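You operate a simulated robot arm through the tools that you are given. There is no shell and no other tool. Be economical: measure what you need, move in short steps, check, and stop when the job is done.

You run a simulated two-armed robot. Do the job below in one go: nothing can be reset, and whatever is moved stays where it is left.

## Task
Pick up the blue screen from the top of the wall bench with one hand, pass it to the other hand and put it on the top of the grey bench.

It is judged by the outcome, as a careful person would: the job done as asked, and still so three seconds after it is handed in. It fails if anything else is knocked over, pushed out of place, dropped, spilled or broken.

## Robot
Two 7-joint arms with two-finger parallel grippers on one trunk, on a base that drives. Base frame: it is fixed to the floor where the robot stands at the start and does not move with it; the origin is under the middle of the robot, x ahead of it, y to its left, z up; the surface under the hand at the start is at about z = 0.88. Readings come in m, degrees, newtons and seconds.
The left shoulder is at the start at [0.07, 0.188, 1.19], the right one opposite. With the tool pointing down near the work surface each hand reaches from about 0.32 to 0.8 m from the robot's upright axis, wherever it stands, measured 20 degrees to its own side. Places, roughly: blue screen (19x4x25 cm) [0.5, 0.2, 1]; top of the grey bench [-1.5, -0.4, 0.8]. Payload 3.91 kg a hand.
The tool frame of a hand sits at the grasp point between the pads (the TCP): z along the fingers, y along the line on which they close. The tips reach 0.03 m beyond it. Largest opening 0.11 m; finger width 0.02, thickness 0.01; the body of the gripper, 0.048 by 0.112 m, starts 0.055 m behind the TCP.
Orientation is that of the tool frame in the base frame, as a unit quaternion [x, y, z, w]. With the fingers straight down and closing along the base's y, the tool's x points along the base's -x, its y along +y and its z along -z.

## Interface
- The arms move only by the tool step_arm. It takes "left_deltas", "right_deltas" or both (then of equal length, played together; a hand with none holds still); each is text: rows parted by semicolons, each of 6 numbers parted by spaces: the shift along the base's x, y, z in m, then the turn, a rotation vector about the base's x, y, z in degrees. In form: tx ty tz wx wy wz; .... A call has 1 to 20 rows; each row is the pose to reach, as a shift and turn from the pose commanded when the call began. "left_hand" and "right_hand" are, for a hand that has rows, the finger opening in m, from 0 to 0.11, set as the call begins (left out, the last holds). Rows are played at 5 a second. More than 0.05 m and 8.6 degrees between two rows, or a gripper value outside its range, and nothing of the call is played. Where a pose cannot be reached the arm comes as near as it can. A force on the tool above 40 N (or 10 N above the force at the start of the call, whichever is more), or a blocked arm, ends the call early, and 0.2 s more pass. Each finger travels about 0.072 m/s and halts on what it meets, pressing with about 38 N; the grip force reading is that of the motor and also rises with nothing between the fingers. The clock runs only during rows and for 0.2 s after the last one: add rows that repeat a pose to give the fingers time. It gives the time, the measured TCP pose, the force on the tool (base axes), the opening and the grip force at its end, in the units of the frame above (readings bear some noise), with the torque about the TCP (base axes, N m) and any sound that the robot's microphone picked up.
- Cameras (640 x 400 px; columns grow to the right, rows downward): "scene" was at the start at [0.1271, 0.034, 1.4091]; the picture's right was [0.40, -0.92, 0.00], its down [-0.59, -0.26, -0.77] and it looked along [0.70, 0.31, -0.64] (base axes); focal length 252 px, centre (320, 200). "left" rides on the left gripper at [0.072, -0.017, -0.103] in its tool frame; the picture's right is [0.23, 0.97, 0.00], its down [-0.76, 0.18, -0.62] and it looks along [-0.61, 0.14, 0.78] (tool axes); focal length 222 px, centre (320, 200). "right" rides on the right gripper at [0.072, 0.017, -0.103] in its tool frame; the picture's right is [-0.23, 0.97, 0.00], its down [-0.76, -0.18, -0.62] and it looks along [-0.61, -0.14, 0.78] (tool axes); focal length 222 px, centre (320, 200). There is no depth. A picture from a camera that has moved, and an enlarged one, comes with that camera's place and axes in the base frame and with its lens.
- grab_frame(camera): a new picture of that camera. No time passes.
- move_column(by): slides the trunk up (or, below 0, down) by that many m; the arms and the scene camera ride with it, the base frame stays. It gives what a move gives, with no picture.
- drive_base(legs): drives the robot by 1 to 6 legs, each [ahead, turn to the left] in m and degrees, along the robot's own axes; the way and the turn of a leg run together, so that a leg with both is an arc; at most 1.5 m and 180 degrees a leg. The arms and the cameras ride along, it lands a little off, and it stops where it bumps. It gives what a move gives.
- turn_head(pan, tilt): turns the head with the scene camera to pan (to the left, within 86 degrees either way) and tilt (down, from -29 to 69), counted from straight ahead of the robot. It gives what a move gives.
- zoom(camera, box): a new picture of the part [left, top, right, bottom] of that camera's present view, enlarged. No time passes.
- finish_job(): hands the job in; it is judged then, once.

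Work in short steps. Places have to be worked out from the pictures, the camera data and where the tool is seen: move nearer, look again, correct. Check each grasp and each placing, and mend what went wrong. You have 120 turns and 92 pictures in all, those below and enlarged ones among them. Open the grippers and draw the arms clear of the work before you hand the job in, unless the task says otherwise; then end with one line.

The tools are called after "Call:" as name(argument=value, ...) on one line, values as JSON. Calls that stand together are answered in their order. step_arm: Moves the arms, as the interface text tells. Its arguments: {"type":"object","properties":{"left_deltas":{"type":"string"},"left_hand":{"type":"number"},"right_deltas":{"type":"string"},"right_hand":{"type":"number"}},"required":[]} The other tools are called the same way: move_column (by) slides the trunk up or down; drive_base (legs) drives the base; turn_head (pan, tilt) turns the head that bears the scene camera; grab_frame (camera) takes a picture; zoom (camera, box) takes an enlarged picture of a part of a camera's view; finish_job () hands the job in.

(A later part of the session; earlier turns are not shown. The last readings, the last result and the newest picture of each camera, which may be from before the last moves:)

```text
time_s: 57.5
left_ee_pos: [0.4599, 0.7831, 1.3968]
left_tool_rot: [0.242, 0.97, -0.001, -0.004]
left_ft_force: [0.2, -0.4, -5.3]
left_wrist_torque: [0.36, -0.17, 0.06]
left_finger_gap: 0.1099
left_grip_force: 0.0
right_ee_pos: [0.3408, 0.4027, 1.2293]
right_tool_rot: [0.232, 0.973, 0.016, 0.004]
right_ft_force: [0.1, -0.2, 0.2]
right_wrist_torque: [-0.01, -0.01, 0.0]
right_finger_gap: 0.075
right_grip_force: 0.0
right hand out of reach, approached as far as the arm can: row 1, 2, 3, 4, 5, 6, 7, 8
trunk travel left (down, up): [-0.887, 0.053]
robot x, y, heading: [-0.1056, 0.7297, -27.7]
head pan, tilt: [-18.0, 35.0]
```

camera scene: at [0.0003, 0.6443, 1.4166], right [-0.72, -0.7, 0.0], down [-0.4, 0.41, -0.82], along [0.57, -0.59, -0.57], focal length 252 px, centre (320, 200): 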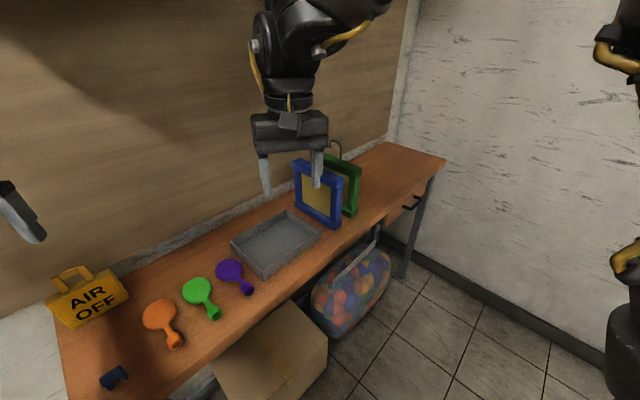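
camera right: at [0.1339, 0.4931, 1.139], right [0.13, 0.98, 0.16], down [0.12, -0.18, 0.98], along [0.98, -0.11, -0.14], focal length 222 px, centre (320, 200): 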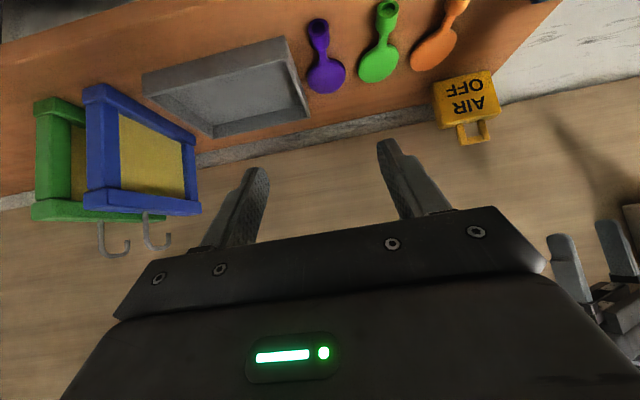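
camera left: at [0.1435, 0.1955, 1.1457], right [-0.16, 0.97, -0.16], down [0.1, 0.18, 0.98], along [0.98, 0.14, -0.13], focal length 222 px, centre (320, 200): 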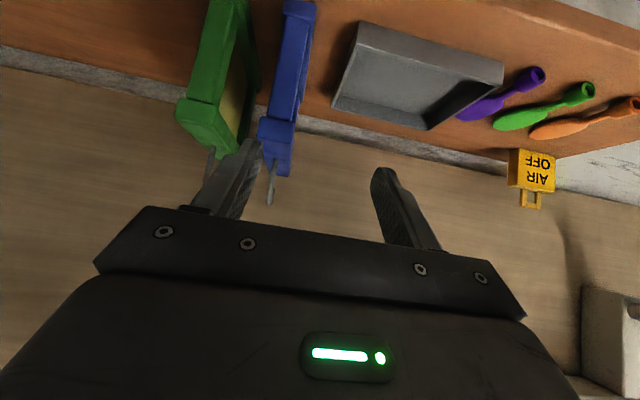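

The left hand touched something overhead, probably a shelf. I'll lower it away from there and look up to see what it was.

Call:
step_arm(left_deltas="0 0 -0.03 0 0 0; 0 0 -0.07 0 0 0; 0 0 -0.11 0 0 0; 0 0 -0.15 0 0 0; 0 0 -0.18 0 0 0; 0 0 -0.18 0 0 0")

Call:
turn_head(pan=25, tilt=-15)

Call:
grab_frame(camera="scene")

```text
time_s: 58.9
left_ee_pos: [0.4586, 0.7835, 1.2171]
left_tool_rot: [0.243, 0.97, -0.001, -0.004]
left_ft_force: [-0.5, -0.2, -0.2]
left_wrist_torque: [0.02, 0.02, -0.03]
left_finger_gap: 0.11
left_grip_force: 0.1
right_ee_pos: [0.3404, 0.4043, 1.2309]
right_tool_rot: [0.232, 0.973, 0.015, 0.004]
right_ft_force: [-0.3, -1.3, 0.1]
right_wrist_torque: [0.01, -0.01, 0.01]
right_finger_gap: 0.0749
right_grip_force: 0.1
trunk travel left (down, up): [-0.887, 0.053]
robot x, y, heading: [-0.1021, 0.7343, -27.4]
head pan, tilt: [-18.0, 35.0]
```

```text
time_s: 60.1
left_ee_pos: [0.4584, 0.7825, 1.2163]
left_tool_rot: [0.241, 0.97, -0.001, -0.003]
left_ft_force: [0.7, 0.4, 0.7]
left_wrist_torque: [0.0, 0.02, 0.02]
left_finger_gap: 0.1099
left_grip_force: 0.0
right_ee_pos: [0.3409, 0.404, 1.2304]
right_tool_rot: [0.231, 0.973, 0.015, 0.005]
right_ft_force: [0.6, 1.4, 0.1]
right_wrist_torque: [0.02, -0.06, 0.01]
right_finger_gap: 0.075
right_grip_force: 0.0
trunk travel left (down, up): [-0.887, 0.053]
robot x, y, heading: [-0.1038, 0.7292, -27.7]
head pan, tilt: [25.0, -15.0]
```

```text
66 pictures are left
camera scene: at [0.0189, 0.7035, 1.682], right [-0.05, -1.0, 0.0], down [0.26, -0.01, -0.97], along [0.96, -0.05, 0.26], focal length 252 px, centre (320, 200)
```

scene: 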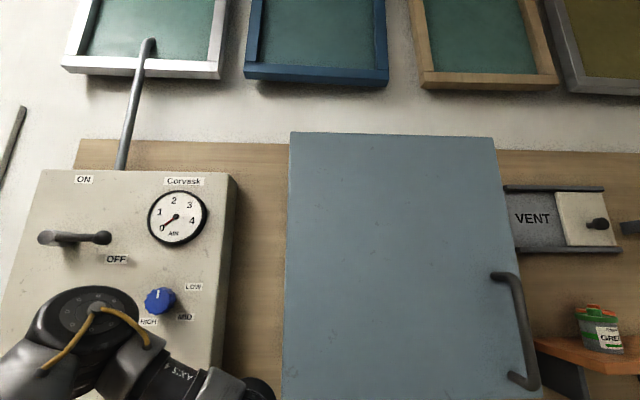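

The left hand had touched the underside of a wall-mounted machine, and nothing looks disturbed. I'll keep clear of it. The right arm is blocked moving outward on this side, so I'll go back to facing the bench squarely and use the left hand pointing straight down for the first grasp.

Call:
drive_base(legs=[[-0.27, 0], [0, 117.7], [-0.9, 0], [0, -90]])

Call:
turn_head(pan=15, tilt=35)

Call:
grab_frame(camera="scene")

```text
time_s: 75.1
left_ee_pos: [0.1357, 0.2882, 1.2173]
left_tool_rot: [-0.026, 1.0, -0.001, -0.004]
left_ft_force: [0.1, -0.4, 0.5]
left_wrist_torque: [-0.03, 0.01, -0.01]
left_finger_gap: 0.1102
left_grip_force: 0.0
right_ee_pos: [0.2294, -0.0975, 1.2306]
right_tool_rot: [-0.036, 0.999, 0.016, 0.001]
right_ft_force: [0.2, -1.0, -0.4]
right_wrist_torque: [0.0, -0.01, 0.02]
right_finger_gap: 0.0749
right_grip_force: 0.1
trunk travel left (down, up): [-0.887, 0.053]
robot x, y, heading: [-0.318, -0.0457, 3.4]
head pan, tilt: [25.0, -15.0]
```

```text
time_s: 76.3
left_ee_pos: [0.135, 0.2878, 1.2175]
left_tool_rot: [-0.025, 1.0, -0.002, -0.003]
left_ft_force: [-0.7, -0.8, 0.2]
left_wrist_torque: [0.02, 0.03, -0.03]
left_finger_gap: 0.1102
left_grip_force: 0.1
right_ee_pos: [0.2282, -0.0985, 1.2292]
right_tool_rot: [-0.035, 0.999, 0.016, 0.0]
right_ft_force: [-0.3, -0.1, -0.2]
right_wrist_torque: [-0.01, -0.01, -0.01]
right_finger_gap: 0.0752
right_grip_force: 0.0
trunk travel left (down, up): [-0.887, 0.053]
robot x, y, heading: [-0.3167, -0.0473, 3.2]
head pan, tilt: [15.0, 35.0]
```

```text
65 pictures are left
camera scene: at [-0.1893, -0.0157, 1.6036], right [0.31, -0.95, 0.0], down [-0.54, -0.18, -0.82], along [0.78, 0.25, -0.57], focal length 252 px, centre (320, 200)
```

scene: 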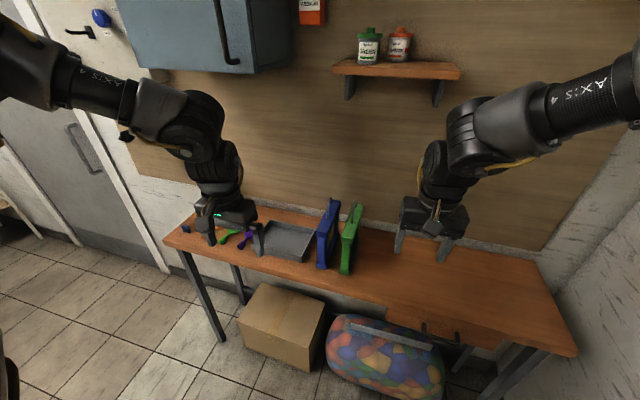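

The view is clear and both arms look natural with the raised trunk. I'll bring the left hand, pointing down, above the near top end at (0.405, 0.167), opening 0.075.

Call:
step_arm(left_deltas="0.04 -0.02 0 0 0 -2.9; 0.08 -0.04 0 0 0 -2.9; 0.12 -0.06 0 0 0 -2.9; 0.16 -0.08 0 0 0 -2.9; 0.2 -0.1 0 0 0 -2.9; 0.24 -0.12 0 0 0 -2.9; 0.27 -0.121 -0.02 0 0 -2.9; 0.27 -0.121 -0.02 0 0 -2.9", left_hand=0.075)

Call:
grab_frame(camera="left")

Call:
grab_frame(camera="scene")

```text
time_s: 78.1
left_ee_pos: [0.2244, 0.2747, 1.217]
left_tool_rot: [0.0, 1.0, -0.002, -0.002]
left_ft_force: [-0.1, -0.1, -0.6]
left_wrist_torque: [0.0, 0.02, -0.02]
left_finger_gap: 0.0749
left_grip_force: 0.1
left hand out of reach, approached as far as the arm can: row 2, 3, 4, 5, 6, 7, 8
right_ee_pos: [0.2288, -0.0989, 1.2303]
right_tool_rot: [-0.037, 0.999, 0.015, 0.0]
right_ft_force: [0.2, -0.2, -0.8]
right_wrist_torque: [-0.01, 0.01, 0.01]
right_finger_gap: 0.075
right_grip_force: 0.0
trunk travel left (down, up): [-0.887, 0.053]
robot x, y, heading: [-0.3262, -0.0455, 2.9]
head pan, tilt: [15.0, 35.0]
```

```text
64 pictures are left
camera left: at [0.1527, 0.2585, 1.3208], right [-0.23, 0.97, 0.0], down [0.77, 0.18, 0.62], along [0.6, 0.14, -0.79], focal length 222 px, centre (320, 200)
```

left: 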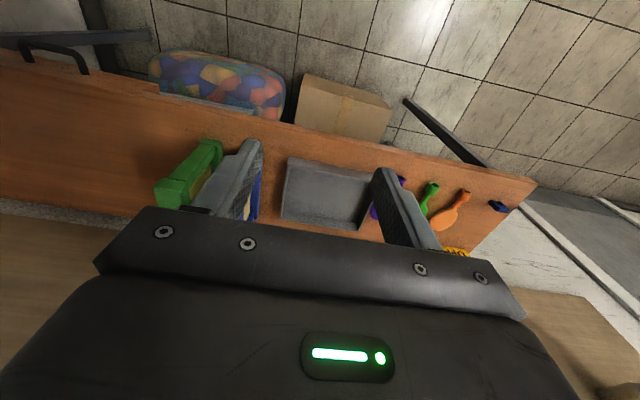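

```text
63 pictures are left
camera scene: at [-0.1883, -0.0162, 1.6034], right [0.31, -0.95, 0.0], down [-0.55, -0.18, -0.82], along [0.78, 0.25, -0.57], focal length 252 px, centre (320, 200)
```

scene: 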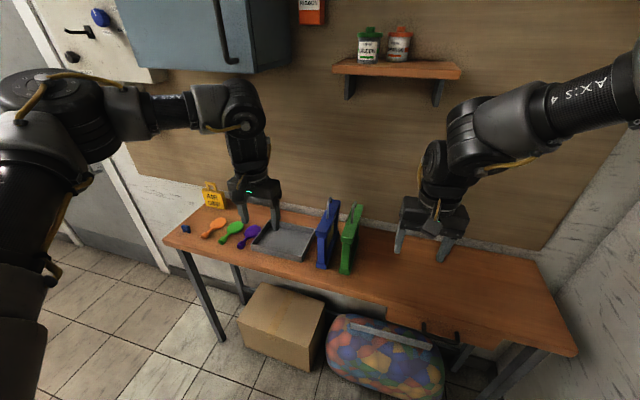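

The left hand stalls again moving inward at zero yaw. I'll test whether yawing it 40° clockwise frees it, staying in free space in front of the screen.

Call:
step_arm(left_deltas="0 0 0 0 0 -8; 0 -0.01 0 0 0 -16; 0 -0.03 0 0 0 -24; 0 -0.05 0 0 0 -32; 0 -0.08 0 0 0 -40; 0.02 -0.11 0 0 0 -40; 0.04 -0.14 0 0 0 -40; 0.04 -0.14 0 0 0 -40")

```text
time_s: 79.9
left_ee_pos: [0.1858, 0.2364, 1.2239]
left_tool_rot: [0.342, 0.94, -0.001, -0.002]
left_ft_force: [0.0, -0.4, 1.0]
left_wrist_torque: [-0.01, -0.01, -0.02]
left_finger_gap: 0.0749
left_grip_force: 0.1
left hand out of reach, approached as far as the arm can: row 2, 3, 4, 5, 6, 7, 8
right_ee_pos: [0.2286, -0.0987, 1.2299]
right_tool_rot: [-0.036, 0.999, 0.016, 0.0]
right_ft_force: [0.5, -0.2, 1.0]
right_wrist_torque: [-0.02, 0.01, 0.0]
right_finger_gap: 0.0751
right_grip_force: 0.1
trunk travel left (down, up): [-0.887, 0.053]
robot x, y, heading: [-0.3218, -0.0457, 3.1]
head pan, tilt: [15.0, 35.0]
```

Yaw isn't the limiting factor, so height may be. The specified reach is for hands well below the shoulder. I'll lower the left hand in the free space, take the yaw off, and try again.

Call:
step_arm(left_deltas="0 0 -0.03 0 0 8; 0 0 -0.06 0 0 16; 0 0 -0.09 0 0 24; 0 0 -0.11 0 0 32; 0 0 -0.12 0 0 40; 0.03 -0.03 -0.12 0 0 40; 0.06 -0.06 -0.12 0 0 40; 0.09 -0.07 -0.12 0 0 40; 0.12 -0.07 -0.12 0 0 40; 0.12 -0.07 -0.12 0 0 40")

Call:
grab_frame(camera="scene")

```text
time_s: 82.1
left_ee_pos: [0.1959, 0.265, 1.149]
left_tool_rot: [0.0, 1.0, -0.002, -0.003]
left_ft_force: [0.3, 0.2, 0.0]
left_wrist_torque: [-0.02, 0.02, -0.03]
left_finger_gap: 0.075
left_grip_force: 0.1
left hand out of reach, approached as far as the arm can: row 1, 2, 3, 4, 5, 6, 7, 8, 9, 10
right_ee_pos: [0.2272, -0.0975, 1.2299]
right_tool_rot: [-0.037, 0.999, 0.015, 0.0]
right_ft_force: [0.6, -0.2, 0.1]
right_wrist_torque: [0.0, -0.01, 0.02]
right_finger_gap: 0.0752
right_grip_force: 0.0
trunk travel left (down, up): [-0.887, 0.053]
robot x, y, heading: [-0.3199, -0.0471, 3.0]
head pan, tilt: [15.0, 35.0]
```

```text
62 pictures are left
camera scene: at [-0.1893, -0.0162, 1.6035], right [0.31, -0.95, 0.0], down [-0.55, -0.18, -0.82], along [0.78, 0.25, -0.57], focal length 252 px, centre (320, 200)
```

scene: 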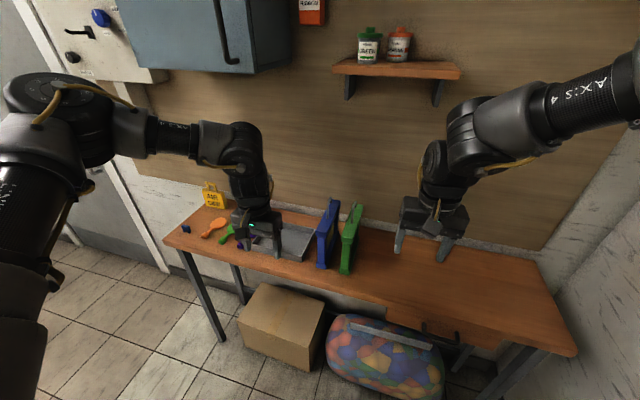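

Evidence suggests this arm configuration prefers hands near shoulder height, as at the start. I'll test by raising the left hand to about 1.33 and moving inward there.

Call:
step_arm(left_deltas="0 0 0.04 0 0 0; 0 0 0.08 0 0 0; 0 0 0.12 0 0 0; 0 0 0.16 0 0 0; 0 0 0.18 0 0 0; 0.03 -0.03 0.18 0 0 0; 0.06 -0.06 0.18 0 0 0; 0.09 -0.09 0.18 0 0 0; 0.13 -0.1 0.18 0 0 0; 0.13 -0.1 0.18 0 0 0")

```text
time_s: 84.3
left_ee_pos: [0.1867, 0.2669, 1.3064]
left_tool_rot: [0.0, 1.0, -0.003, -0.001]
left_ft_force: [-0.2, -0.7, 0.3]
left_wrist_torque: [-0.03, 0.0, 0.03]
left_finger_gap: 0.0748
left_grip_force: 0.1
left hand out of reach, approached as far as the arm can: row 4, 5, 6, 7, 8, 9, 10
right_ee_pos: [0.2292, -0.0976, 1.23]
right_tool_rot: [-0.036, 0.999, 0.016, 0.001]
right_ft_force: [0.4, 0.0, 0.1]
right_wrist_torque: [0.03, -0.01, 0.01]
right_finger_gap: 0.0749
right_grip_force: 0.0
trunk travel left (down, up): [-0.887, 0.053]
robot x, y, heading: [-0.3261, -0.0468, 3.1]
head pan, tilt: [15.0, 35.0]
```

Still blocked, so it looks like the elbow is stuck in a poor posture. I'll take the hand back near its start pose, down low in front of the bench, then inward, so the elbow swings round.

Call:
step_arm(left_deltas="-0.03 0.02 -0.02 0 0 0; -0.06 0.04 -0.05 0 0 0; -0.09 0.06 -0.08 0 0 0; -0.11 0.07 -0.12 0 0 0; -0.11 0.07 -0.16 0 0 0; -0.11 0.07 -0.2 0 0 0; -0.11 0.07 -0.24 0 0 0; -0.11 0.07 -0.28 0 0 0; -0.11 0.07 -0.31 0 0 0; -0.11 0.07 -0.31 0 0 0")

Call:
step_arm(left_deltas="0 -0.03 0 0 0 0; 0 -0.06 0 0 0 0; 0 -0.09 0 0 0 0; 0 -0.12 0 0 0 0; 0 -0.15 0 0 0 0; 0 -0.17 0 0 0 0; 0 -0.17 0 0 0 0")

Call:
grab_frame(camera="scene")

```text
time_s: 86.5
left_ee_pos: [0.0705, 0.3384, 1.0007]
left_tool_rot: [0.0, 1.0, -0.002, -0.003]
left_ft_force: [-0.4, -1.0, -0.1]
left_wrist_torque: [0.0, -0.05, -0.03]
left_finger_gap: 0.0751
left_grip_force: 0.1
left hand out of reach, approached as far as the arm can: row 9, 10
right_ee_pos: [0.2275, -0.0986, 1.2309]
right_tool_rot: [-0.036, 0.999, 0.016, 0.001]
right_ft_force: [-1.0, -0.1, -0.3]
right_wrist_torque: [0.0, 0.0, -0.01]
right_finger_gap: 0.0751
right_grip_force: 0.0
trunk travel left (down, up): [-0.887, 0.053]
robot x, y, heading: [-0.3207, -0.0441, 2.8]
head pan, tilt: [15.0, 35.0]
```

```text
time_s: 88.1
left_ee_pos: [0.0603, 0.2497, 1.0651]
left_tool_rot: [0.002, 1.0, -0.002, -0.003]
left_ft_force: [-0.2, 0.2, 0.1]
left_wrist_torque: [0.02, 0.0, 0.01]
left_finger_gap: 0.0749
left_grip_force: 0.2
left hand out of reach, approached as far as the arm can: row 1, 2, 3, 4, 5, 6, 7
right_ee_pos: [0.2294, -0.0986, 1.2297]
right_tool_rot: [-0.036, 0.999, 0.016, 0.0]
right_ft_force: [0.2, 0.8, 0.7]
right_wrist_torque: [0.01, 0.01, 0.02]
right_finger_gap: 0.0749
right_grip_force: 0.1
trunk travel left (down, up): [-0.887, 0.053]
robot x, y, heading: [-0.3233, -0.0471, 3.1]
head pan, tilt: [15.0, 35.0]
```

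```text
61 pictures are left
camera scene: at [-0.1891, -0.0161, 1.6035], right [0.31, -0.95, 0.0], down [-0.55, -0.18, -0.82], along [0.78, 0.25, -0.57], focal length 252 px, centre (320, 200)
```

scene: 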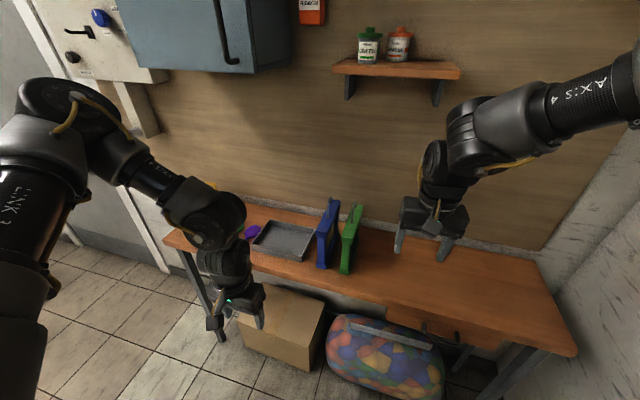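

The left arm can work only on its own outer side (about y>0.3), while the right arm seems free to move inward. So the right hand should grasp first, then turn the screen to point left for the left hand. I'll test the needed yaws in free space: right +90°, left −90°.

Call:
step_arm(left_deltas="0 0.03 0.03 0 0 0; 0 0.06 0.06 0 0 -8; 0 0.09 0.09 0 0 -16; 0.01 0.12 0.12 0 0 -24; 0.02 0.14 0.14 0 0 -32; 0.03 0.15 0.14 0 0 -40; 0.04 0.15 0.14 0 0 -48; 0.04 0.15 0.14 0 0 -56; 0.04 0.15 0.14 0 0 -64; 0.04 0.15 0.14 0 0 -72; 0.04 0.15 0.14 0 0 -80; 0.04 0.15 0.14 0 0 -88; 0.04 0.15 0.14 0 0 -93; 0.04 0.15 0.14 0 0 -93", right_deltas="0 0 0 0 0 8; -0.01 0 0 0 0 16; -0.02 0 0 0 0 24; -0.03 0 0 0 0 32; -0.04 0.01 0 0 0 40; -0.05 0.02 0 0 0 48; -0.06 0.03 0 0 0 56; -0.07 0.04 0 0 0 64; -0.07 0.05 0 0 0 72; -0.07 0.06 0 0 0 80; -0.07 0.07 0 0 0 86; -0.07 0.08 0 0 0 86; -0.07 0.1 0 0 0 86; -0.07 0.1 0 0 0 86")

Call:
grab_frame(camera="scene")

```text
time_s: 90.5
left_ee_pos: [0.1121, 0.3973, 1.2051]
left_tool_rot: [0.649, 0.761, -0.002, -0.008]
left_ft_force: [1.0, -0.1, -0.9]
left_wrist_torque: [0.01, 0.09, -0.03]
left_finger_gap: 0.0749
left_grip_force: 0.0
right_ee_pos: [0.1853, 0.0427, 1.4744]
right_tool_rot: [-0.687, 0.726, -0.022, -0.021]
right_ft_force: [16.5, 51.1, -138.5]
right_wrist_torque: [3.62, 0.97, 0.77]
right_finger_gap: 0.0749
right_grip_force: 0.0
right hand out of reach, approached as far as the arm can: row 1, 2, 3, 4, 5, 6, 7, 8, 9, 10, 11, 12
trunk travel left (down, up): [-0.887, 0.053]
robot x, y, heading: [-0.3279, -0.0439, 3.0]
head pan, tilt: [15.0, 35.0]
stopped in row 12 (right hand): the force on the tool passed its limit at 326 N (the readings are from after the stop); the commanded pose is now the measured one
```

```text
60 pictures are left
camera scene: at [-0.1723, -0.0191, 1.6026], right [0.31, -0.95, -0.01], down [-0.55, -0.18, -0.81], along [0.77, 0.25, -0.58], focal length 252 px, centre (320, 200)
```

scene: 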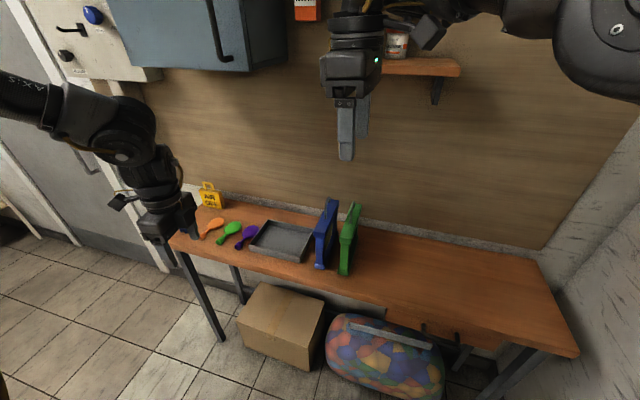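

The right hand rose unexpectedly while yawing and pressed on something, perhaps the robot's own head. I'll lower it straight back at once and check the shelf.

Call:
step_arm(right_deltas="0 0 -0.03 0 0 0; 0 0 -0.06 0 0 0; 0 0 -0.1 0 0 0; 0 0 -0.14 0 0 0; 0 0 -0.14 0 0 0")

Call:
turn_head(pan=-5, tilt=15)

Call:
grab_frame(camera="scene")

```text
time_s: 90.8
left_ee_pos: [0.093, 0.4021, 1.2102]
left_tool_rot: [0.649, 0.761, 0.001, -0.001]
left_ft_force: [-0.3, 0.5, 1.3]
left_wrist_torque: [0.02, -0.05, -0.02]
left_finger_gap: 0.075
left_grip_force: 0.1
right_ee_pos: [0.1604, 0.0524, 1.4802]
right_tool_rot: [-0.688, 0.725, -0.023, -0.014]
right_ft_force: [-19.3, -0.1, -58.7]
right_wrist_torque: [4.46, -3.23, -1.44]
right_finger_gap: 0.075
right_grip_force: 0.1
right hand out of reach, approached as far as the arm can: row 1
trunk travel left (down, up): [-0.887, 0.053]
robot x, y, heading: [-0.3212, -0.0462, 2.9]
head pan, tilt: [15.0, 35.0]
stopped in row 1 (right hand): the force on the tool passed its limit at 242 N (the readings are from after the stop); the commanded pose is now the measured one
```

```text
time_s: 91.6
left_ee_pos: [0.0976, 0.3996, 1.2092]
left_tool_rot: [0.649, 0.761, 0.001, -0.003]
left_ft_force: [0.0, 0.4, -0.5]
left_wrist_torque: [-0.04, -0.02, 0.03]
left_finger_gap: 0.075
left_grip_force: 0.1
right_ee_pos: [0.1657, 0.0492, 1.4783]
right_tool_rot: [-0.691, 0.722, -0.021, -0.015]
right_ft_force: [-13.1, 26.4, -69.3]
right_wrist_torque: [1.75, -2.38, -1.25]
right_finger_gap: 0.075
right_grip_force: 0.1
trunk travel left (down, up): [-0.887, 0.053]
robot x, y, heading: [-0.323, -0.0479, 3.0]
head pan, tilt: [-5.0, 15.0]
```

```text
59 pictures are left
camera scene: at [-0.1819, -0.0464, 1.6358], right [-0.03, -1.0, 0.0], down [-0.26, 0.01, -0.97], along [0.97, -0.03, -0.26], focal length 252 px, centre (320, 200)
```

scene: 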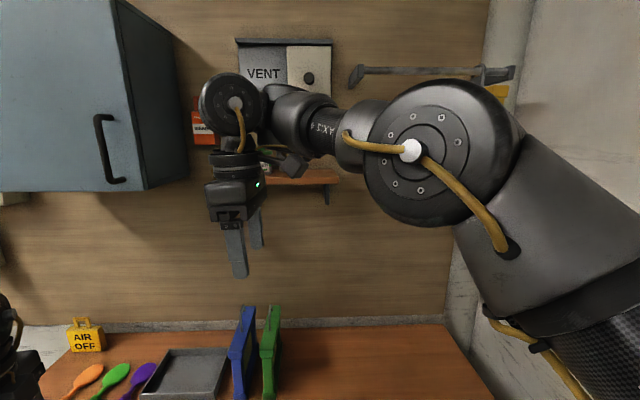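

The contact appears to be within the robot itself: the hand's camera bracket is under its own forearm after the +86° yaw. I'll yaw it back the way it came.

Call:
step_arm(right_deltas="0 0 0 0 0 -8; 0 0 0 0 0 -16; 0 0 0 0 0 -24; 0 0 0 0 0 -32; 0 0 0 0 0 -40; 0 0 0 0 0 -40")

```text
time_s: 91.9
left_ee_pos: [0.1026, 0.3997, 1.2083]
left_tool_rot: [0.648, 0.761, 0.001, -0.004]
left_ft_force: [0.3, 0.1, -0.2]
left_wrist_torque: [-0.02, 0.02, 0.01]
left_finger_gap: 0.0751
left_grip_force: 0.0
right_ee_pos: [0.1712, 0.0491, 1.4756]
right_tool_rot: [-0.69, 0.723, -0.015, -0.015]
right_ft_force: [-2.6, 15.0, -36.7]
right_wrist_torque: [0.9, -0.69, -0.36]
right_finger_gap: 0.075
right_grip_force: 0.0
trunk travel left (down, up): [-0.887, 0.053]
robot x, y, heading: [-0.3222, -0.0452, 2.8]
head pan, tilt: [-5.0, 15.0]
stopped in row 1 (right hand): the force on the tool passed its limit at 163 N (the readings are from after the stop); the commanded pose is now the measured one
```

The contact force is falling with each attempt. I'll ease off along the push direction (down and left) in tiny steps.

Call:
step_arm(right_deltas="0 0.004 -0.01 0 0 0; 0 0.008 -0.02 0 0 -2; 0 0.01 -0.03 0 0 -4")

Call:
step_arm(right_deltas="0 0.004 -0.01 0 0 -2; 0 0.008 -0.02 0 0 -4; 0 0.01 -0.03 0 0 -8; 0 0.01 -0.04 0 0 -16")

Call:
grab_frame(camera="scene")

Call:
grab_frame(camera="right")

```text
time_s: 92.1
left_ee_pos: [0.0989, 0.4006, 1.2094]
left_tool_rot: [0.648, 0.762, 0.001, -0.003]
left_ft_force: [-0.5, 0.3, 0.0]
left_wrist_torque: [0.02, -0.03, 0.0]
left_finger_gap: 0.0748
left_grip_force: 0.1
right_ee_pos: [0.1658, 0.0506, 1.477]
right_tool_rot: [-0.692, 0.722, -0.014, -0.014]
right_ft_force: [-1.3, 7.0, -21.1]
right_wrist_torque: [0.59, -0.33, -0.15]
right_finger_gap: 0.075
right_grip_force: 0.1
trunk travel left (down, up): [-0.887, 0.053]
robot x, y, heading: [-0.3248, -0.0492, 2.8]
head pan, tilt: [-5.0, 15.0]
stopped in row 1 (right hand): the force on the tool passed its limit at 74 N (the readings are from after the stop); the commanded pose is now the measured one
```

```text
time_s: 92.4
left_ee_pos: [0.0995, 0.3996, 1.2082]
left_tool_rot: [0.649, 0.761, 0.0, -0.004]
left_ft_force: [-0.1, 0.4, 0.8]
left_wrist_torque: [-0.01, 0.02, -0.01]
left_finger_gap: 0.0747
left_grip_force: 0.0
right_ee_pos: [0.1688, 0.0531, 1.4745]
right_tool_rot: [-0.69, 0.723, -0.012, -0.013]
right_ft_force: [-6.3, 5.3, -11.3]
right_wrist_torque: [0.22, -0.85, -0.51]
right_finger_gap: 0.075
right_grip_force: 0.2
trunk travel left (down, up): [-0.887, 0.053]
robot x, y, heading: [-0.3202, -0.0458, 2.9]
head pan, tilt: [-5.0, 15.0]
stopped in row 1 (right hand): the force on the tool passed its limit at 62 N (the readings are from after the stop); the commanded pose is now the measured one
```

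```text
58 pictures are left
camera scene: at [-0.1778, -0.0467, 1.6354], right [-0.03, -1.0, 0.0], down [-0.26, 0.01, -0.97], along [0.97, -0.03, -0.26], focal length 252 px, centre (320, 200)
```

scene: 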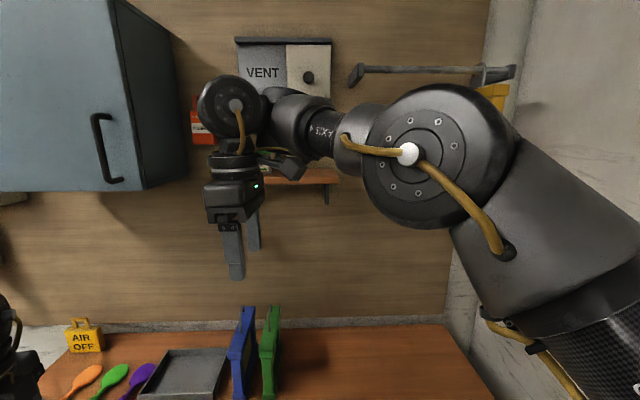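

```text
57 pictures are left
camera right: at [0.1492, -0.0158, 1.5814], right [-0.96, 0.27, -0.01], down [0.21, 0.77, 0.6], along [0.17, 0.57, -0.8], focal length 222 px, centre (320, 200)
```

right: 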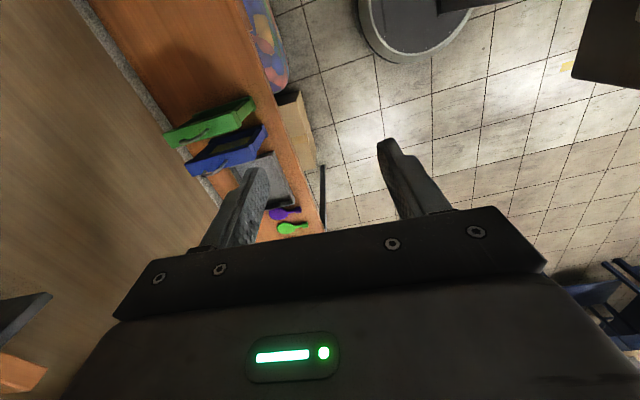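

Nothing in the surroundings is touched; the camera bracket lies against the forearm and the force has decayed to about 11 N. I'll try very slow reverse yaw steps.

Call:
step_arm(right_deltas="0 0 0 0 0 -1; 0 0 0 0 0 -2; 0 0 0 0 0 -3; 0 0 0 0 0 -5; 0 0 0 0 0 -7; 0 0 0 0 0 -10; 0 0 0 0 0 -14; 0 0 0 0 0 -18")

```text
time_s: 92.7
left_ee_pos: [0.0994, 0.3995, 1.2076]
left_tool_rot: [0.648, 0.761, 0.001, -0.004]
left_ft_force: [1.3, -0.2, 1.2]
left_wrist_torque: [-0.01, 0.01, -0.02]
left_finger_gap: 0.0749
left_grip_force: 0.0
right_ee_pos: [0.1678, 0.0538, 1.4754]
right_tool_rot: [-0.691, 0.722, -0.009, -0.012]
right_ft_force: [-0.3, 7.9, -20.2]
right_wrist_torque: [0.55, -0.31, -0.12]
right_finger_gap: 0.0751
right_grip_force: 0.0
trunk travel left (down, up): [-0.887, 0.053]
robot x, y, heading: [-0.3178, -0.046, 3.0]
head pan, tilt: [-5.0, 15.0]
stopped in row 1 (right hand): the force on the tool passed its limit at 77 N (the readings are from after the stop); the commanded pose is now the measured one
```

The torque reading says the contact wants to turn the hand about +x, so I'll rotate that way gently to swing the bracket off the forearm.

Call:
step_arm(right_deltas="0 0 0 1 0 0; 0 0 0 2 0 0; 0 0 0 4 0 0; 0 0 0 7 0 0; 0 0 0 10 0 0; 0 0 0 10 0 0")

```text
time_s: 93.0
left_ee_pos: [0.0988, 0.3993, 1.2081]
left_tool_rot: [0.648, 0.761, 0.0, -0.004]
left_ft_force: [-0.3, 0.3, -0.5]
left_wrist_torque: [0.0, -0.01, 0.01]
left_finger_gap: 0.0751
left_grip_force: 0.0
right_ee_pos: [0.1666, 0.0542, 1.4761]
right_tool_rot: [-0.692, 0.721, -0.006, -0.009]
right_ft_force: [-2.2, 8.0, -17.5]
right_wrist_torque: [0.4, -0.28, -0.18]
right_finger_gap: 0.075
right_grip_force: 0.1
trunk travel left (down, up): [-0.887, 0.053]
robot x, y, heading: [-0.3198, -0.0449, 2.9]
head pan, tilt: [-5.0, 15.0]
stopped in row 1 (right hand): the force on the tool passed its limit at 67 N (the readings are from after the stop); the commanded pose is now the measured one
```

Each try gains a little. I'll repeat the same direction with a firmer step.

Call:
step_arm(right_deltas="0 0.01 -0.01 6 0 0; 0 0.02 -0.02 12 0 0; 0 0.02 -0.02 18 0 0; 0 0.02 -0.02 18 0 0")

Call:
step_arm(right_deltas="0 0.01 -0.01 6 0 0; 0 0.02 -0.02 12 0 0; 0 0.02 -0.02 18 0 0; 0 0.02 -0.02 18 0 0")

Call:
step_arm(right_deltas="0 0.01 -0.01 6 0 0; 0 0.02 -0.02 12 0 0; 0 0.02 -0.02 18 0 0; 0 0.02 -0.02 18 0 0")

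```text
time_s: 94.0
left_ee_pos: [0.0997, 0.4006, 1.2077]
left_tool_rot: [0.648, 0.761, 0.001, -0.004]
left_ft_force: [-1.4, 0.1, 0.4]
left_wrist_torque: [0.01, 0.02, 0.0]
left_finger_gap: 0.0751
left_grip_force: 0.0
right_ee_pos: [0.1958, 0.095, 1.4806]
right_tool_rot: [-0.686, 0.713, 0.107, 0.097]
right_ft_force: [-0.7, 0.4, 0.3]
right_wrist_torque: [0.01, 0.01, -0.01]
right_finger_gap: 0.0749
right_grip_force: 0.1
right hand out of reach, approached as far as the arm can: row 1, 2, 3, 4
trunk travel left (down, up): [-0.887, 0.053]
robot x, y, heading: [-0.3209, -0.0458, 3.2]
head pan, tilt: [-5.0, 15.0]
```

```text
time_s: 95.0
left_ee_pos: [0.1007, 0.4001, 1.2087]
left_tool_rot: [0.649, 0.761, 0.001, -0.004]
left_ft_force: [-0.8, -0.2, -0.5]
left_wrist_torque: [-0.02, 0.01, 0.0]
left_finger_gap: 0.0749
left_grip_force: 0.1
right_ee_pos: [0.2227, 0.1337, 1.4769]
right_tool_rot: [-0.667, 0.69, 0.205, 0.192]
right_ft_force: [-0.1, 0.2, -0.5]
right_wrist_torque: [-0.01, 0.01, 0.01]
right_finger_gap: 0.0749
right_grip_force: 0.1
right hand out of reach, approached as far as the arm can: row 1, 2, 3, 4
trunk travel left (down, up): [-0.887, 0.053]
robot x, y, heading: [-0.3209, -0.0432, 3.1]
head pan, tilt: [-5.0, 15.0]
```

```text
time_s: 96.0
left_ee_pos: [0.0994, 0.4003, 1.2076]
left_tool_rot: [0.648, 0.762, 0.001, -0.005]
left_ft_force: [-0.2, -0.1, -0.8]
left_wrist_torque: [-0.01, 0.0, -0.01]
left_finger_gap: 0.0749
left_grip_force: 0.2
right_ee_pos: [0.2078, 0.1725, 1.5056]
right_tool_rot: [-0.647, 0.651, 0.308, 0.251]
right_ft_force: [-0.4, -0.1, -0.1]
right_wrist_torque: [0.0, 0.01, 0.01]
right_finger_gap: 0.0749
right_grip_force: 0.1
right hand out of reach, approached as far as the arm can: row 1, 2, 3, 4
trunk travel left (down, up): [-0.887, 0.053]
robot x, y, heading: [-0.3207, -0.0456, 3.0]
head pan, tilt: [-5.0, 15.0]
```

The hand is free, with no contact force. It seems each arm cannot cross its own shoulder plane: the right works inside y>−0.15 and the left outside y>0.25. I'll unwind the right hand to its start orientation along a direct rotation, heading back towards its start area.

Call:
step_arm(right_deltas="-0.005 -0.014 -0.012 -3.3 2.7 -7; -0.01 -0.028 -0.025 -6.7 5.4 -14; -0.015 -0.042 -0.037 -10 8.2 -21; -0.02 -0.056 -0.05 -13.4 10.9 -28.1; -0.025 -0.07 -0.062 -16.7 13.6 -35.1; -0.03 -0.085 -0.075 -20 16.3 -42.1; -0.035 -0.099 -0.087 -23.4 19.1 -49.1; -0.04 -0.113 -0.1 -26.7 21.8 -56.1; -0.045 -0.127 -0.112 -30.1 24.5 -63.1; -0.05 -0.141 -0.125 -33.4 27.2 -70.2; -0.055 -0.155 -0.137 -36.8 30 -77.2; -0.06 -0.17 -0.15 -40.1 32.7 -84.2; -0.06 -0.17 -0.15 -40.1 32.7 -84.2")

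Call:
turn_head(pan=5, tilt=35)

Call:
grab_frame(camera="scene")

```text
time_s: 98.8
left_ee_pos: [0.0998, 0.4016, 1.2077]
left_tool_rot: [0.649, 0.761, 0.0, -0.004]
left_ft_force: [-0.3, 0.2, 0.7]
left_wrist_torque: [0.02, 0.01, 0.0]
left_finger_gap: 0.0751
left_grip_force: 0.1
right_ee_pos: [0.2207, 0.056, 1.4034]
right_tool_rot: [0.002, 1.0, -0.002, -0.002]
right_ft_force: [-1.0, -0.8, 0.2]
right_wrist_torque: [-0.02, 0.02, -0.01]
right_finger_gap: 0.0749
right_grip_force: 0.0
right hand out of reach, approached as far as the arm can: row 1, 2, 3, 4, 5, 6, 7, 8, 9, 10, 11, 12, 13
trunk travel left (down, up): [-0.887, 0.053]
robot x, y, heading: [-0.3192, -0.0483, 3.1]
head pan, tilt: [-5.0, 15.0]
```

```text
time_s: 99.6
left_ee_pos: [0.0998, 0.4012, 1.209]
left_tool_rot: [0.649, 0.76, 0.0, -0.005]
left_ft_force: [0.3, -0.5, -0.4]
left_wrist_torque: [-0.01, 0.02, 0.0]
left_finger_gap: 0.075
left_grip_force: 0.1
right_ee_pos: [0.2218, 0.0555, 1.403]
right_tool_rot: [0.001, 1.0, -0.002, -0.001]
right_ft_force: [0.0, 0.5, -0.2]
right_wrist_torque: [0.0, 0.0, -0.02]
right_finger_gap: 0.0753
right_grip_force: 0.1
trunk travel left (down, up): [-0.887, 0.053]
robot x, y, heading: [-0.3206, -0.0463, 3.0]
head pan, tilt: [5.0, 35.0]
```

```text
56 pictures are left
camera scene: at [-0.1851, -0.031, 1.6036], right [0.14, -0.99, 0.0], down [-0.57, -0.08, -0.82], along [0.81, 0.11, -0.57], focal length 252 px, centre (320, 200)
```

scene: 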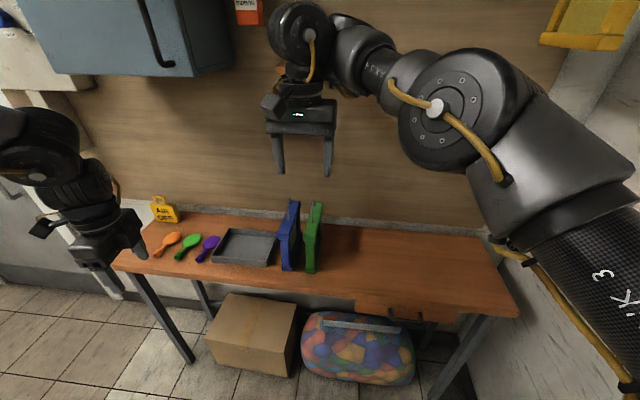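

The right hand is straight down again. I'll move it inward and lower, towards a point in front of the screen, and see if it is free there.

Call:
step_arm(right_deltas="0.02 0.01 -0.03 0 0 0; 0.04 0.02 -0.06 0 0 0; 0.06 0.03 -0.09 0 0 0; 0.08 0.04 -0.12 0 0 0; 0.09 0.06 -0.15 0 0 0; 0.1 0.08 -0.17 0 0 0; 0.1 0.1 -0.19 0 0 0; 0.1 0.111 -0.2 0 0 0; 0.1 0.111 -0.2 0 0 0")

```text
time_s: 101.6
left_ee_pos: [0.0988, 0.4009, 1.2078]
left_tool_rot: [0.649, 0.761, 0.001, -0.004]
left_ft_force: [1.0, 0.5, -0.3]
left_wrist_torque: [-0.02, 0.0, -0.01]
left_finger_gap: 0.0752
left_grip_force: 0.0
right_ee_pos: [0.2498, 0.0619, 1.3315]
right_tool_rot: [0.002, 1.0, 0.002, -0.003]
right_ft_force: [0.6, -0.6, -0.1]
right_wrist_torque: [0.01, 0.0, -0.01]
right_finger_gap: 0.0753
right_grip_force: 0.1
right hand out of reach, approached as far as the arm can: row 2, 3, 4, 5, 6, 7, 8, 9
trunk travel left (down, up): [-0.887, 0.053]
robot x, y, heading: [-0.3209, -0.0462, 3.1]
head pan, tilt: [5.0, 35.0]
```

The elbow is now in a raised posture that limits it. I'll go back to the earlier comfortable spot near (0.23, −0.06, 1.23).

Call:
step_arm(right_deltas="0 -0.03 -0.01 0 0 0; -0.01 -0.06 -0.02 0 0 0; -0.02 -0.09 -0.04 0 0 0; -0.02 -0.12 -0.06 0 0 0; -0.02 -0.12 -0.08 0 0 0; -0.02 -0.12 -0.1 0 0 0; -0.02 -0.12 -0.1 0 0 0")

Call:
grab_frame(camera="scene")

```text
time_s: 103.2
left_ee_pos: [0.0991, 0.4004, 1.2076]
left_tool_rot: [0.649, 0.761, 0.0, -0.003]
left_ft_force: [0.9, -0.1, 0.4]
left_wrist_torque: [0.03, 0.01, 0.0]
left_finger_gap: 0.0749
left_grip_force: 0.0
right_ee_pos: [0.2637, 0.0417, 1.341]
right_tool_rot: [0.001, 1.0, 0.002, -0.004]
right_ft_force: [0.1, -0.8, 0.4]
right_wrist_torque: [-0.05, 0.02, -0.03]
right_finger_gap: 0.0751
right_grip_force: 0.2
right hand out of reach, approached as far as the arm can: row 1, 2, 3, 4, 5, 6, 7
trunk travel left (down, up): [-0.887, 0.053]
robot x, y, heading: [-0.3168, -0.0482, 3.1]
head pan, tilt: [5.0, 35.0]
```

```text
55 pictures are left
camera scene: at [-0.185, -0.031, 1.6035], right [0.14, -0.99, 0.0], down [-0.57, -0.08, -0.82], along [0.81, 0.11, -0.57], focal length 252 px, centre (320, 200)
```

scene: 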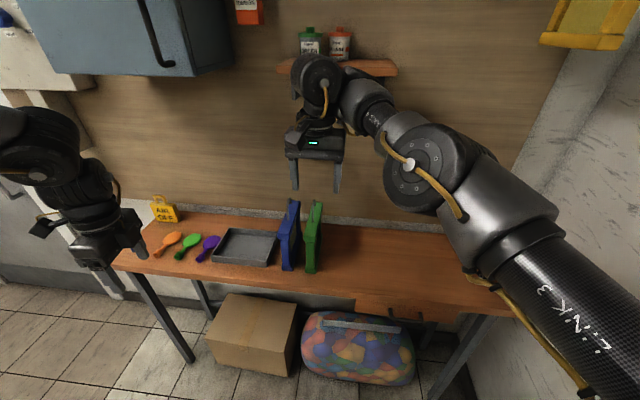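

The forearm is rising towards the wrist, so the wrist is bent to its limit. I'll relax it: tilt the fingers left by 30°, then lower and move right, and straighten later.

Call:
step_arm(right_deltas="0 0 0 8 0 0; 0 0 0 16 0 0; 0 0 0 24 0 0; 0 0 0 32 0 0; -0.01 -0.02 -0.03 32 0 0; -0.02 -0.04 -0.06 32 0 0; -0.03 -0.06 -0.09 32 0 0; -0.04 -0.08 -0.12 32 0 0; -0.04 -0.1 -0.15 32 0 0; -0.04 -0.1 -0.18 32 0 0; -0.04 -0.1 -0.18 32 0 0")

Call:
grab_frame(camera="scene")

```text
time_s: 105.6
left_ee_pos: [0.0994, 0.401, 1.2083]
left_tool_rot: [0.648, 0.761, 0.0, -0.004]
left_ft_force: [-0.2, 0.4, -0.2]
left_wrist_torque: [0.01, -0.05, -0.02]
left_finger_gap: 0.075
left_grip_force: 0.0
right_ee_pos: [0.3203, -0.0331, 1.2621]
right_tool_rot: [-0.027, 0.965, 0.244, -0.095]
right_ft_force: [0.0, 0.2, 0.4]
right_wrist_torque: [-0.04, -0.01, -0.01]
right_finger_gap: 0.075
right_grip_force: 0.0
right hand out of reach, approached as far as the arm can: row 1, 2, 3, 4, 5, 6, 7, 8, 9, 10, 11
trunk travel left (down, up): [-0.887, 0.053]
robot x, y, heading: [-0.3237, -0.0487, 2.9]
head pan, tilt: [5.0, 35.0]
```

```text
54 pictures are left
camera scene: at [-0.1857, -0.0305, 1.6036], right [0.14, -0.99, 0.0], down [-0.57, -0.08, -0.82], along [0.81, 0.11, -0.57], focal length 252 px, centre (320, 200)
```

scene: 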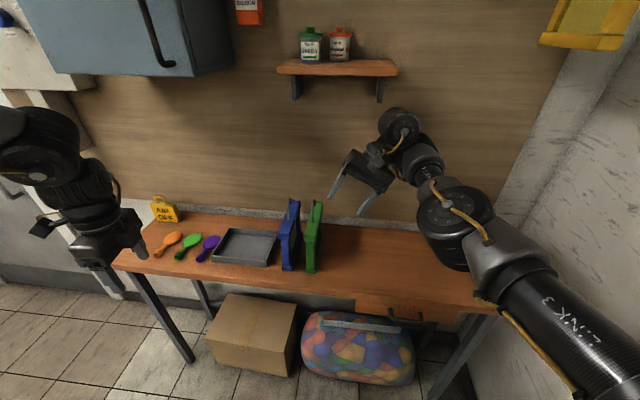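

The elbow has dropped below the wrist. Since orientation is followed before position, commanding the fingers to point the other way (down-right) while pulling back should force the elbow up again.

Call:
step_arm(right_deltas="-0.02 0 0 -8 0 0; -0.04 0 0 -16 0 0; -0.06 0 0 -24 0 0; -0.08 0 0 -32 0 0; -0.1 0 0 -40 0 0; -0.12 0 0 -48 0 0; -0.14 0 0 -56 0 0; -0.14 0 0 -56 0 0")

Call:
grab_frame(camera="scene")

```text
time_s: 107.4
left_ee_pos: [0.0993, 0.4001, 1.2084]
left_tool_rot: [0.649, 0.761, 0.001, -0.005]
left_ft_force: [0.7, 0.1, 0.5]
left_wrist_torque: [-0.01, 0.0, 0.03]
left_finger_gap: 0.0749
left_grip_force: 0.0
right_ee_pos: [0.1235, 0.008, 1.3284]
right_tool_rot: [0.029, 0.966, -0.233, -0.109]
right_ft_force: [-0.6, -0.3, -1.0]
right_wrist_torque: [0.02, 0.01, -0.02]
right_finger_gap: 0.0749
right_grip_force: 0.1
right hand out of reach, approached as far as the arm can: row 1, 2, 3, 4, 5, 6, 7, 8
trunk travel left (down, up): [-0.887, 0.053]
robot x, y, heading: [-0.3215, -0.0457, 3.0]
head pan, tilt: [5.0, 35.0]
```

```text
53 pictures are left
camera scene: at [-0.1843, -0.0314, 1.6034], right [0.14, -0.99, 0.0], down [-0.57, -0.08, -0.82], along [0.81, 0.11, -0.57], focal length 252 px, centre (320, 200)
```

scene: 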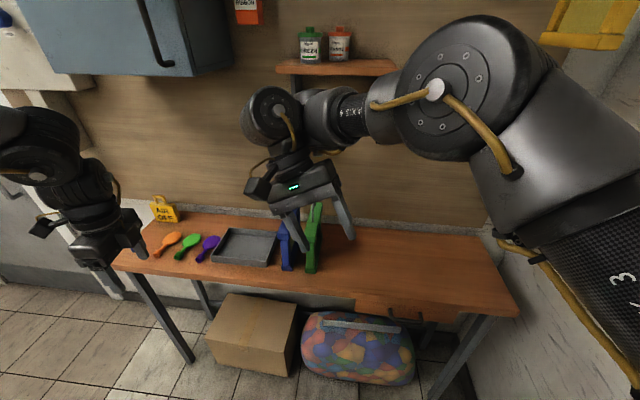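

That worked: the elbow is up again. I'll keep this tilt and shift the hand right, then straighten.

Call:
step_arm(right_deltas="0 -0.03 -0.01 -5 0 0; 0 -0.06 -0.02 -10 0 0; 0 -0.09 -0.03 -10 0 0; 0 -0.12 -0.04 -10 0 0; 0 -0.15 -0.05 -10 0 0; 0 -0.15 -0.06 -10 0 0")

Call:
grab_frame(camera="scene")

```text
time_s: 109.0
left_ee_pos: [0.0991, 0.3993, 1.2084]
left_tool_rot: [0.649, 0.761, 0.0, -0.004]
left_ft_force: [-0.4, -0.2, -0.7]
left_wrist_torque: [-0.04, 0.03, -0.03]
left_finger_gap: 0.075
left_grip_force: 0.0
right_ee_pos: [0.0778, -0.0337, 1.3268]
right_tool_rot: [0.029, 0.937, -0.313, -0.152]
right_ft_force: [-0.1, 0.5, 0.4]
right_wrist_torque: [0.03, -0.02, 0.0]
right_finger_gap: 0.0752
right_grip_force: 0.0
right hand out of reach, approached as far as the arm can: row 1, 2, 3, 4, 5, 6
trunk travel left (down, up): [-0.887, 0.053]
robot x, y, heading: [-0.3211, -0.0466, 2.8]
head pan, tilt: [5.0, 35.0]
stopped in row 6 (right hand): the arm was blocked; the commanded pose is now the measured one
```

```text
52 pictures are left
camera scene: at [-0.1853, -0.031, 1.6036], right [0.14, -0.99, 0.0], down [-0.57, -0.08, -0.82], along [0.81, 0.11, -0.57], focal length 252 px, centre (320, 200)
```

scene: 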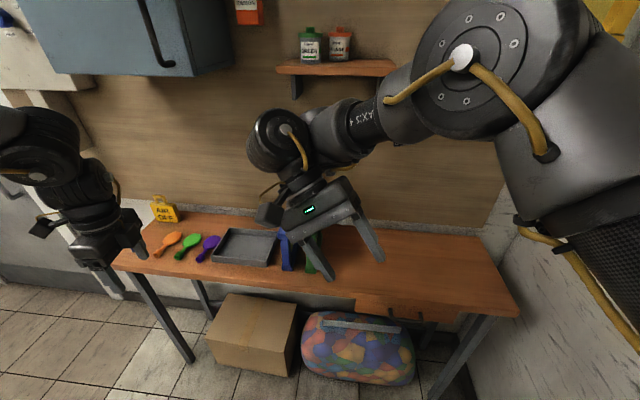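

The forearm now descends well, though the elbow is near the head. I'll move forward and down while straightening the tilt.

Call:
step_arm(right_deltas="0.02 0 -0.02 0 0 0; 0.04 0 -0.04 0 -4 0; 0.06 0 -0.06 6 -8 0; 0.08 0 -0.08 12 -12 0; 0.1 -0.01 -0.1 18 -16 0; 0.12 -0.02 -0.1 24 -17 0; 0.14 -0.03 -0.1 30 -17 0; 0.15 -0.04 -0.1 36 -17 0; 0.15 -0.05 -0.1 36 -17 0; 0.15 -0.05 -0.1 36 -17 0")

Call:
grab_frame(camera="scene")

```text
time_s: 111.2
left_ee_pos: [0.0978, 0.4016, 1.2073]
left_tool_rot: [0.648, 0.762, 0.001, -0.004]
left_ft_force: [1.4, 0.9, -0.2]
left_wrist_torque: [0.01, -0.03, 0.01]
left_finger_gap: 0.0751
left_grip_force: 0.1
right_ee_pos: [0.287, 0.0076, 1.2861]
right_tool_rot: [0.026, 0.998, 0.025, -0.044]
right_ft_force: [-0.4, -0.3, 0.1]
right_wrist_torque: [-0.01, -0.01, -0.03]
right_finger_gap: 0.075
right_grip_force: 0.0
right hand out of reach, approached as far as the arm can: row 1, 2, 3, 4, 5, 6, 7, 8, 9, 10
trunk travel left (down, up): [-0.887, 0.053]
robot x, y, heading: [-0.3204, -0.0467, 3.1]
head pan, tilt: [5.0, 35.0]
```

```text
51 pictures are left
camera scene: at [-0.1865, -0.0298, 1.6036], right [0.14, -0.99, 0.0], down [-0.57, -0.08, -0.82], along [0.81, 0.11, -0.57], focal length 252 px, centre (320, 200)
```

scene: 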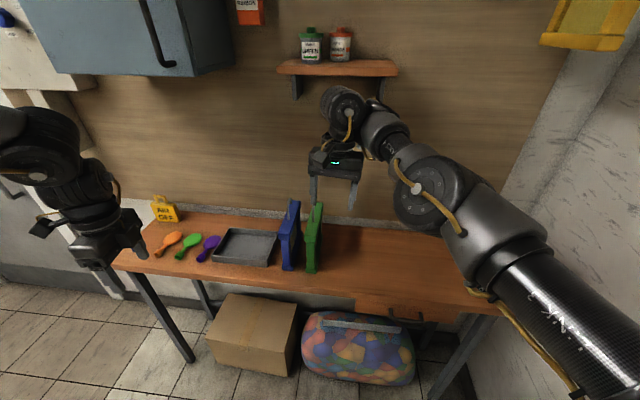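

With this elbow posture a forward-pitched hand should be natural for the right arm. I'll pitch it 40° forward and move towards the pre-grasp point in front of the near top corner.

Call:
step_arm(right_deltas="-0.01 0.01 0 0 -7 1; -0.02 0.02 0 0 -14 2; -0.02 0.03 -0.01 0 -21 3; -0.02 0.04 -0.02 0 -28 3; -0.02 0.05 -0.04 0 -35 3; -0.02 0.07 -0.06 0 -40 3; -0.01 0.09 -0.08 0 -40 3; 0 0.11 -0.1 0 -40 3; 0.01 0.13 -0.12 0 -40 3; 0.02 0.15 -0.13 0 -40 3; 0.02 0.159 -0.14 0 -40 3; 0.02 0.159 -0.14 0 -40 3")

Call:
grab_frame(camera="scene")

```text
time_s: 113.8
left_ee_pos: [0.0999, 0.4007, 1.208]
left_tool_rot: [0.648, 0.762, 0.001, -0.004]
left_ft_force: [0.2, -1.4, 0.1]
left_wrist_torque: [0.02, -0.03, -0.01]
left_finger_gap: 0.075
left_grip_force: 0.0
right_ee_pos: [0.2804, 0.0556, 1.3438]
right_tool_rot: [0.004, 0.998, 0.051, 0.044]
right_ft_force: [-0.1, 0.4, -0.1]
right_wrist_torque: [0.02, 0.05, -0.01]
right_finger_gap: 0.075
right_grip_force: 0.1
right hand out of reach, approached as far as the arm can: row 1, 2, 3, 4, 5, 6, 7, 8, 9, 10, 11, 12
trunk travel left (down, up): [-0.887, 0.053]
robot x, y, heading: [-0.3231, -0.044, 3.2]
head pan, tilt: [5.0, 35.0]
```

```text
50 pictures are left
camera scene: at [-0.1853, -0.0309, 1.6035], right [0.14, -0.99, 0.0], down [-0.57, -0.08, -0.82], along [0.81, 0.11, -0.57], focal length 252 px, centre (320, 200)
```

scene: 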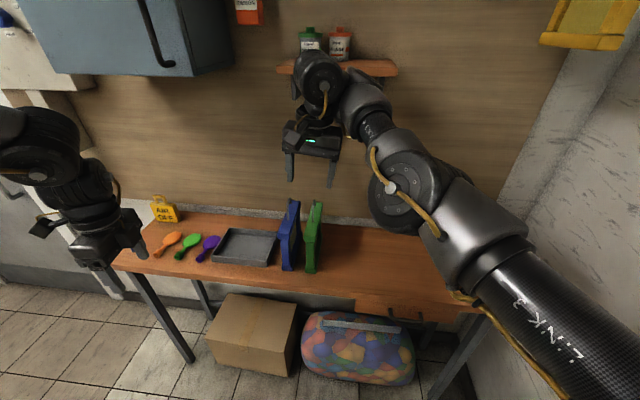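

Both arms got stuck when the hand turned counter-clockwise, which fits the last wrist joint sitting near its positive limit at zero yaw. I'll turn both hands clockwise: right −90°, left on to −180°, since the grip is symmetric.

Call:
step_arm(right_deltas="-0.01 0 0 0 0 -8; -0.02 0 0 0 0 -16; -0.03 0 0 0 0 -24; -0.04 0 0 0 0 -32; -0.05 -0.01 0 0 0 -40; -0.06 -0.02 0 0 0 -48; -0.06 -0.03 0 0 0 -56; -0.06 -0.04 0 0 0 -64; -0.06 -0.05 0 0 0 -72; -0.06 -0.06 0 0 0 -80; -0.06 -0.06 0 0 0 -90; -0.06 -0.06 0 0 0 -90", left_deltas="0 0 0 0 0 -8; 0 0 0 0 0 -16; 0 0 0 0 0 -24; 0 0 0 0 0 -32; 0 0 0 0 0 -40; 0 0 0 0 0 -48; 0 0 0 0 0 -56; 0 0 0 0 0 -64; 0 0 0 0 0 -72; 0 0 0 0 0 -80; 0 0 0 0 0 -80; 0 0 0 0 0 -80")

Call:
grab_frame(camera="scene")

```text
refused: row 11 steps farther than a row can; nothing moved
```

```text
49 pictures are left
camera scene: at [-0.1853, -0.0309, 1.6035], right [0.14, -0.99, 0.0], down [-0.57, -0.08, -0.82], along [0.81, 0.11, -0.57], focal length 252 px, centre (320, 200)
```

scene: 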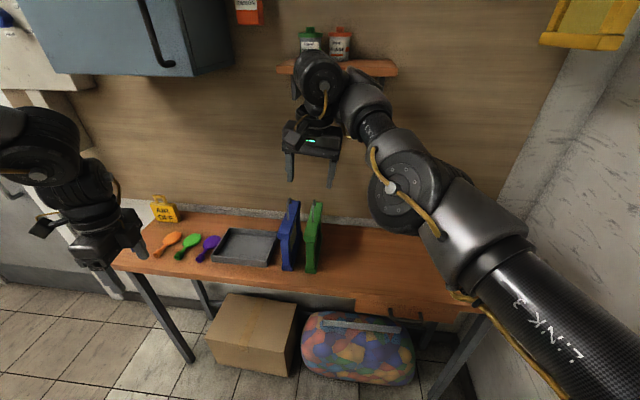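

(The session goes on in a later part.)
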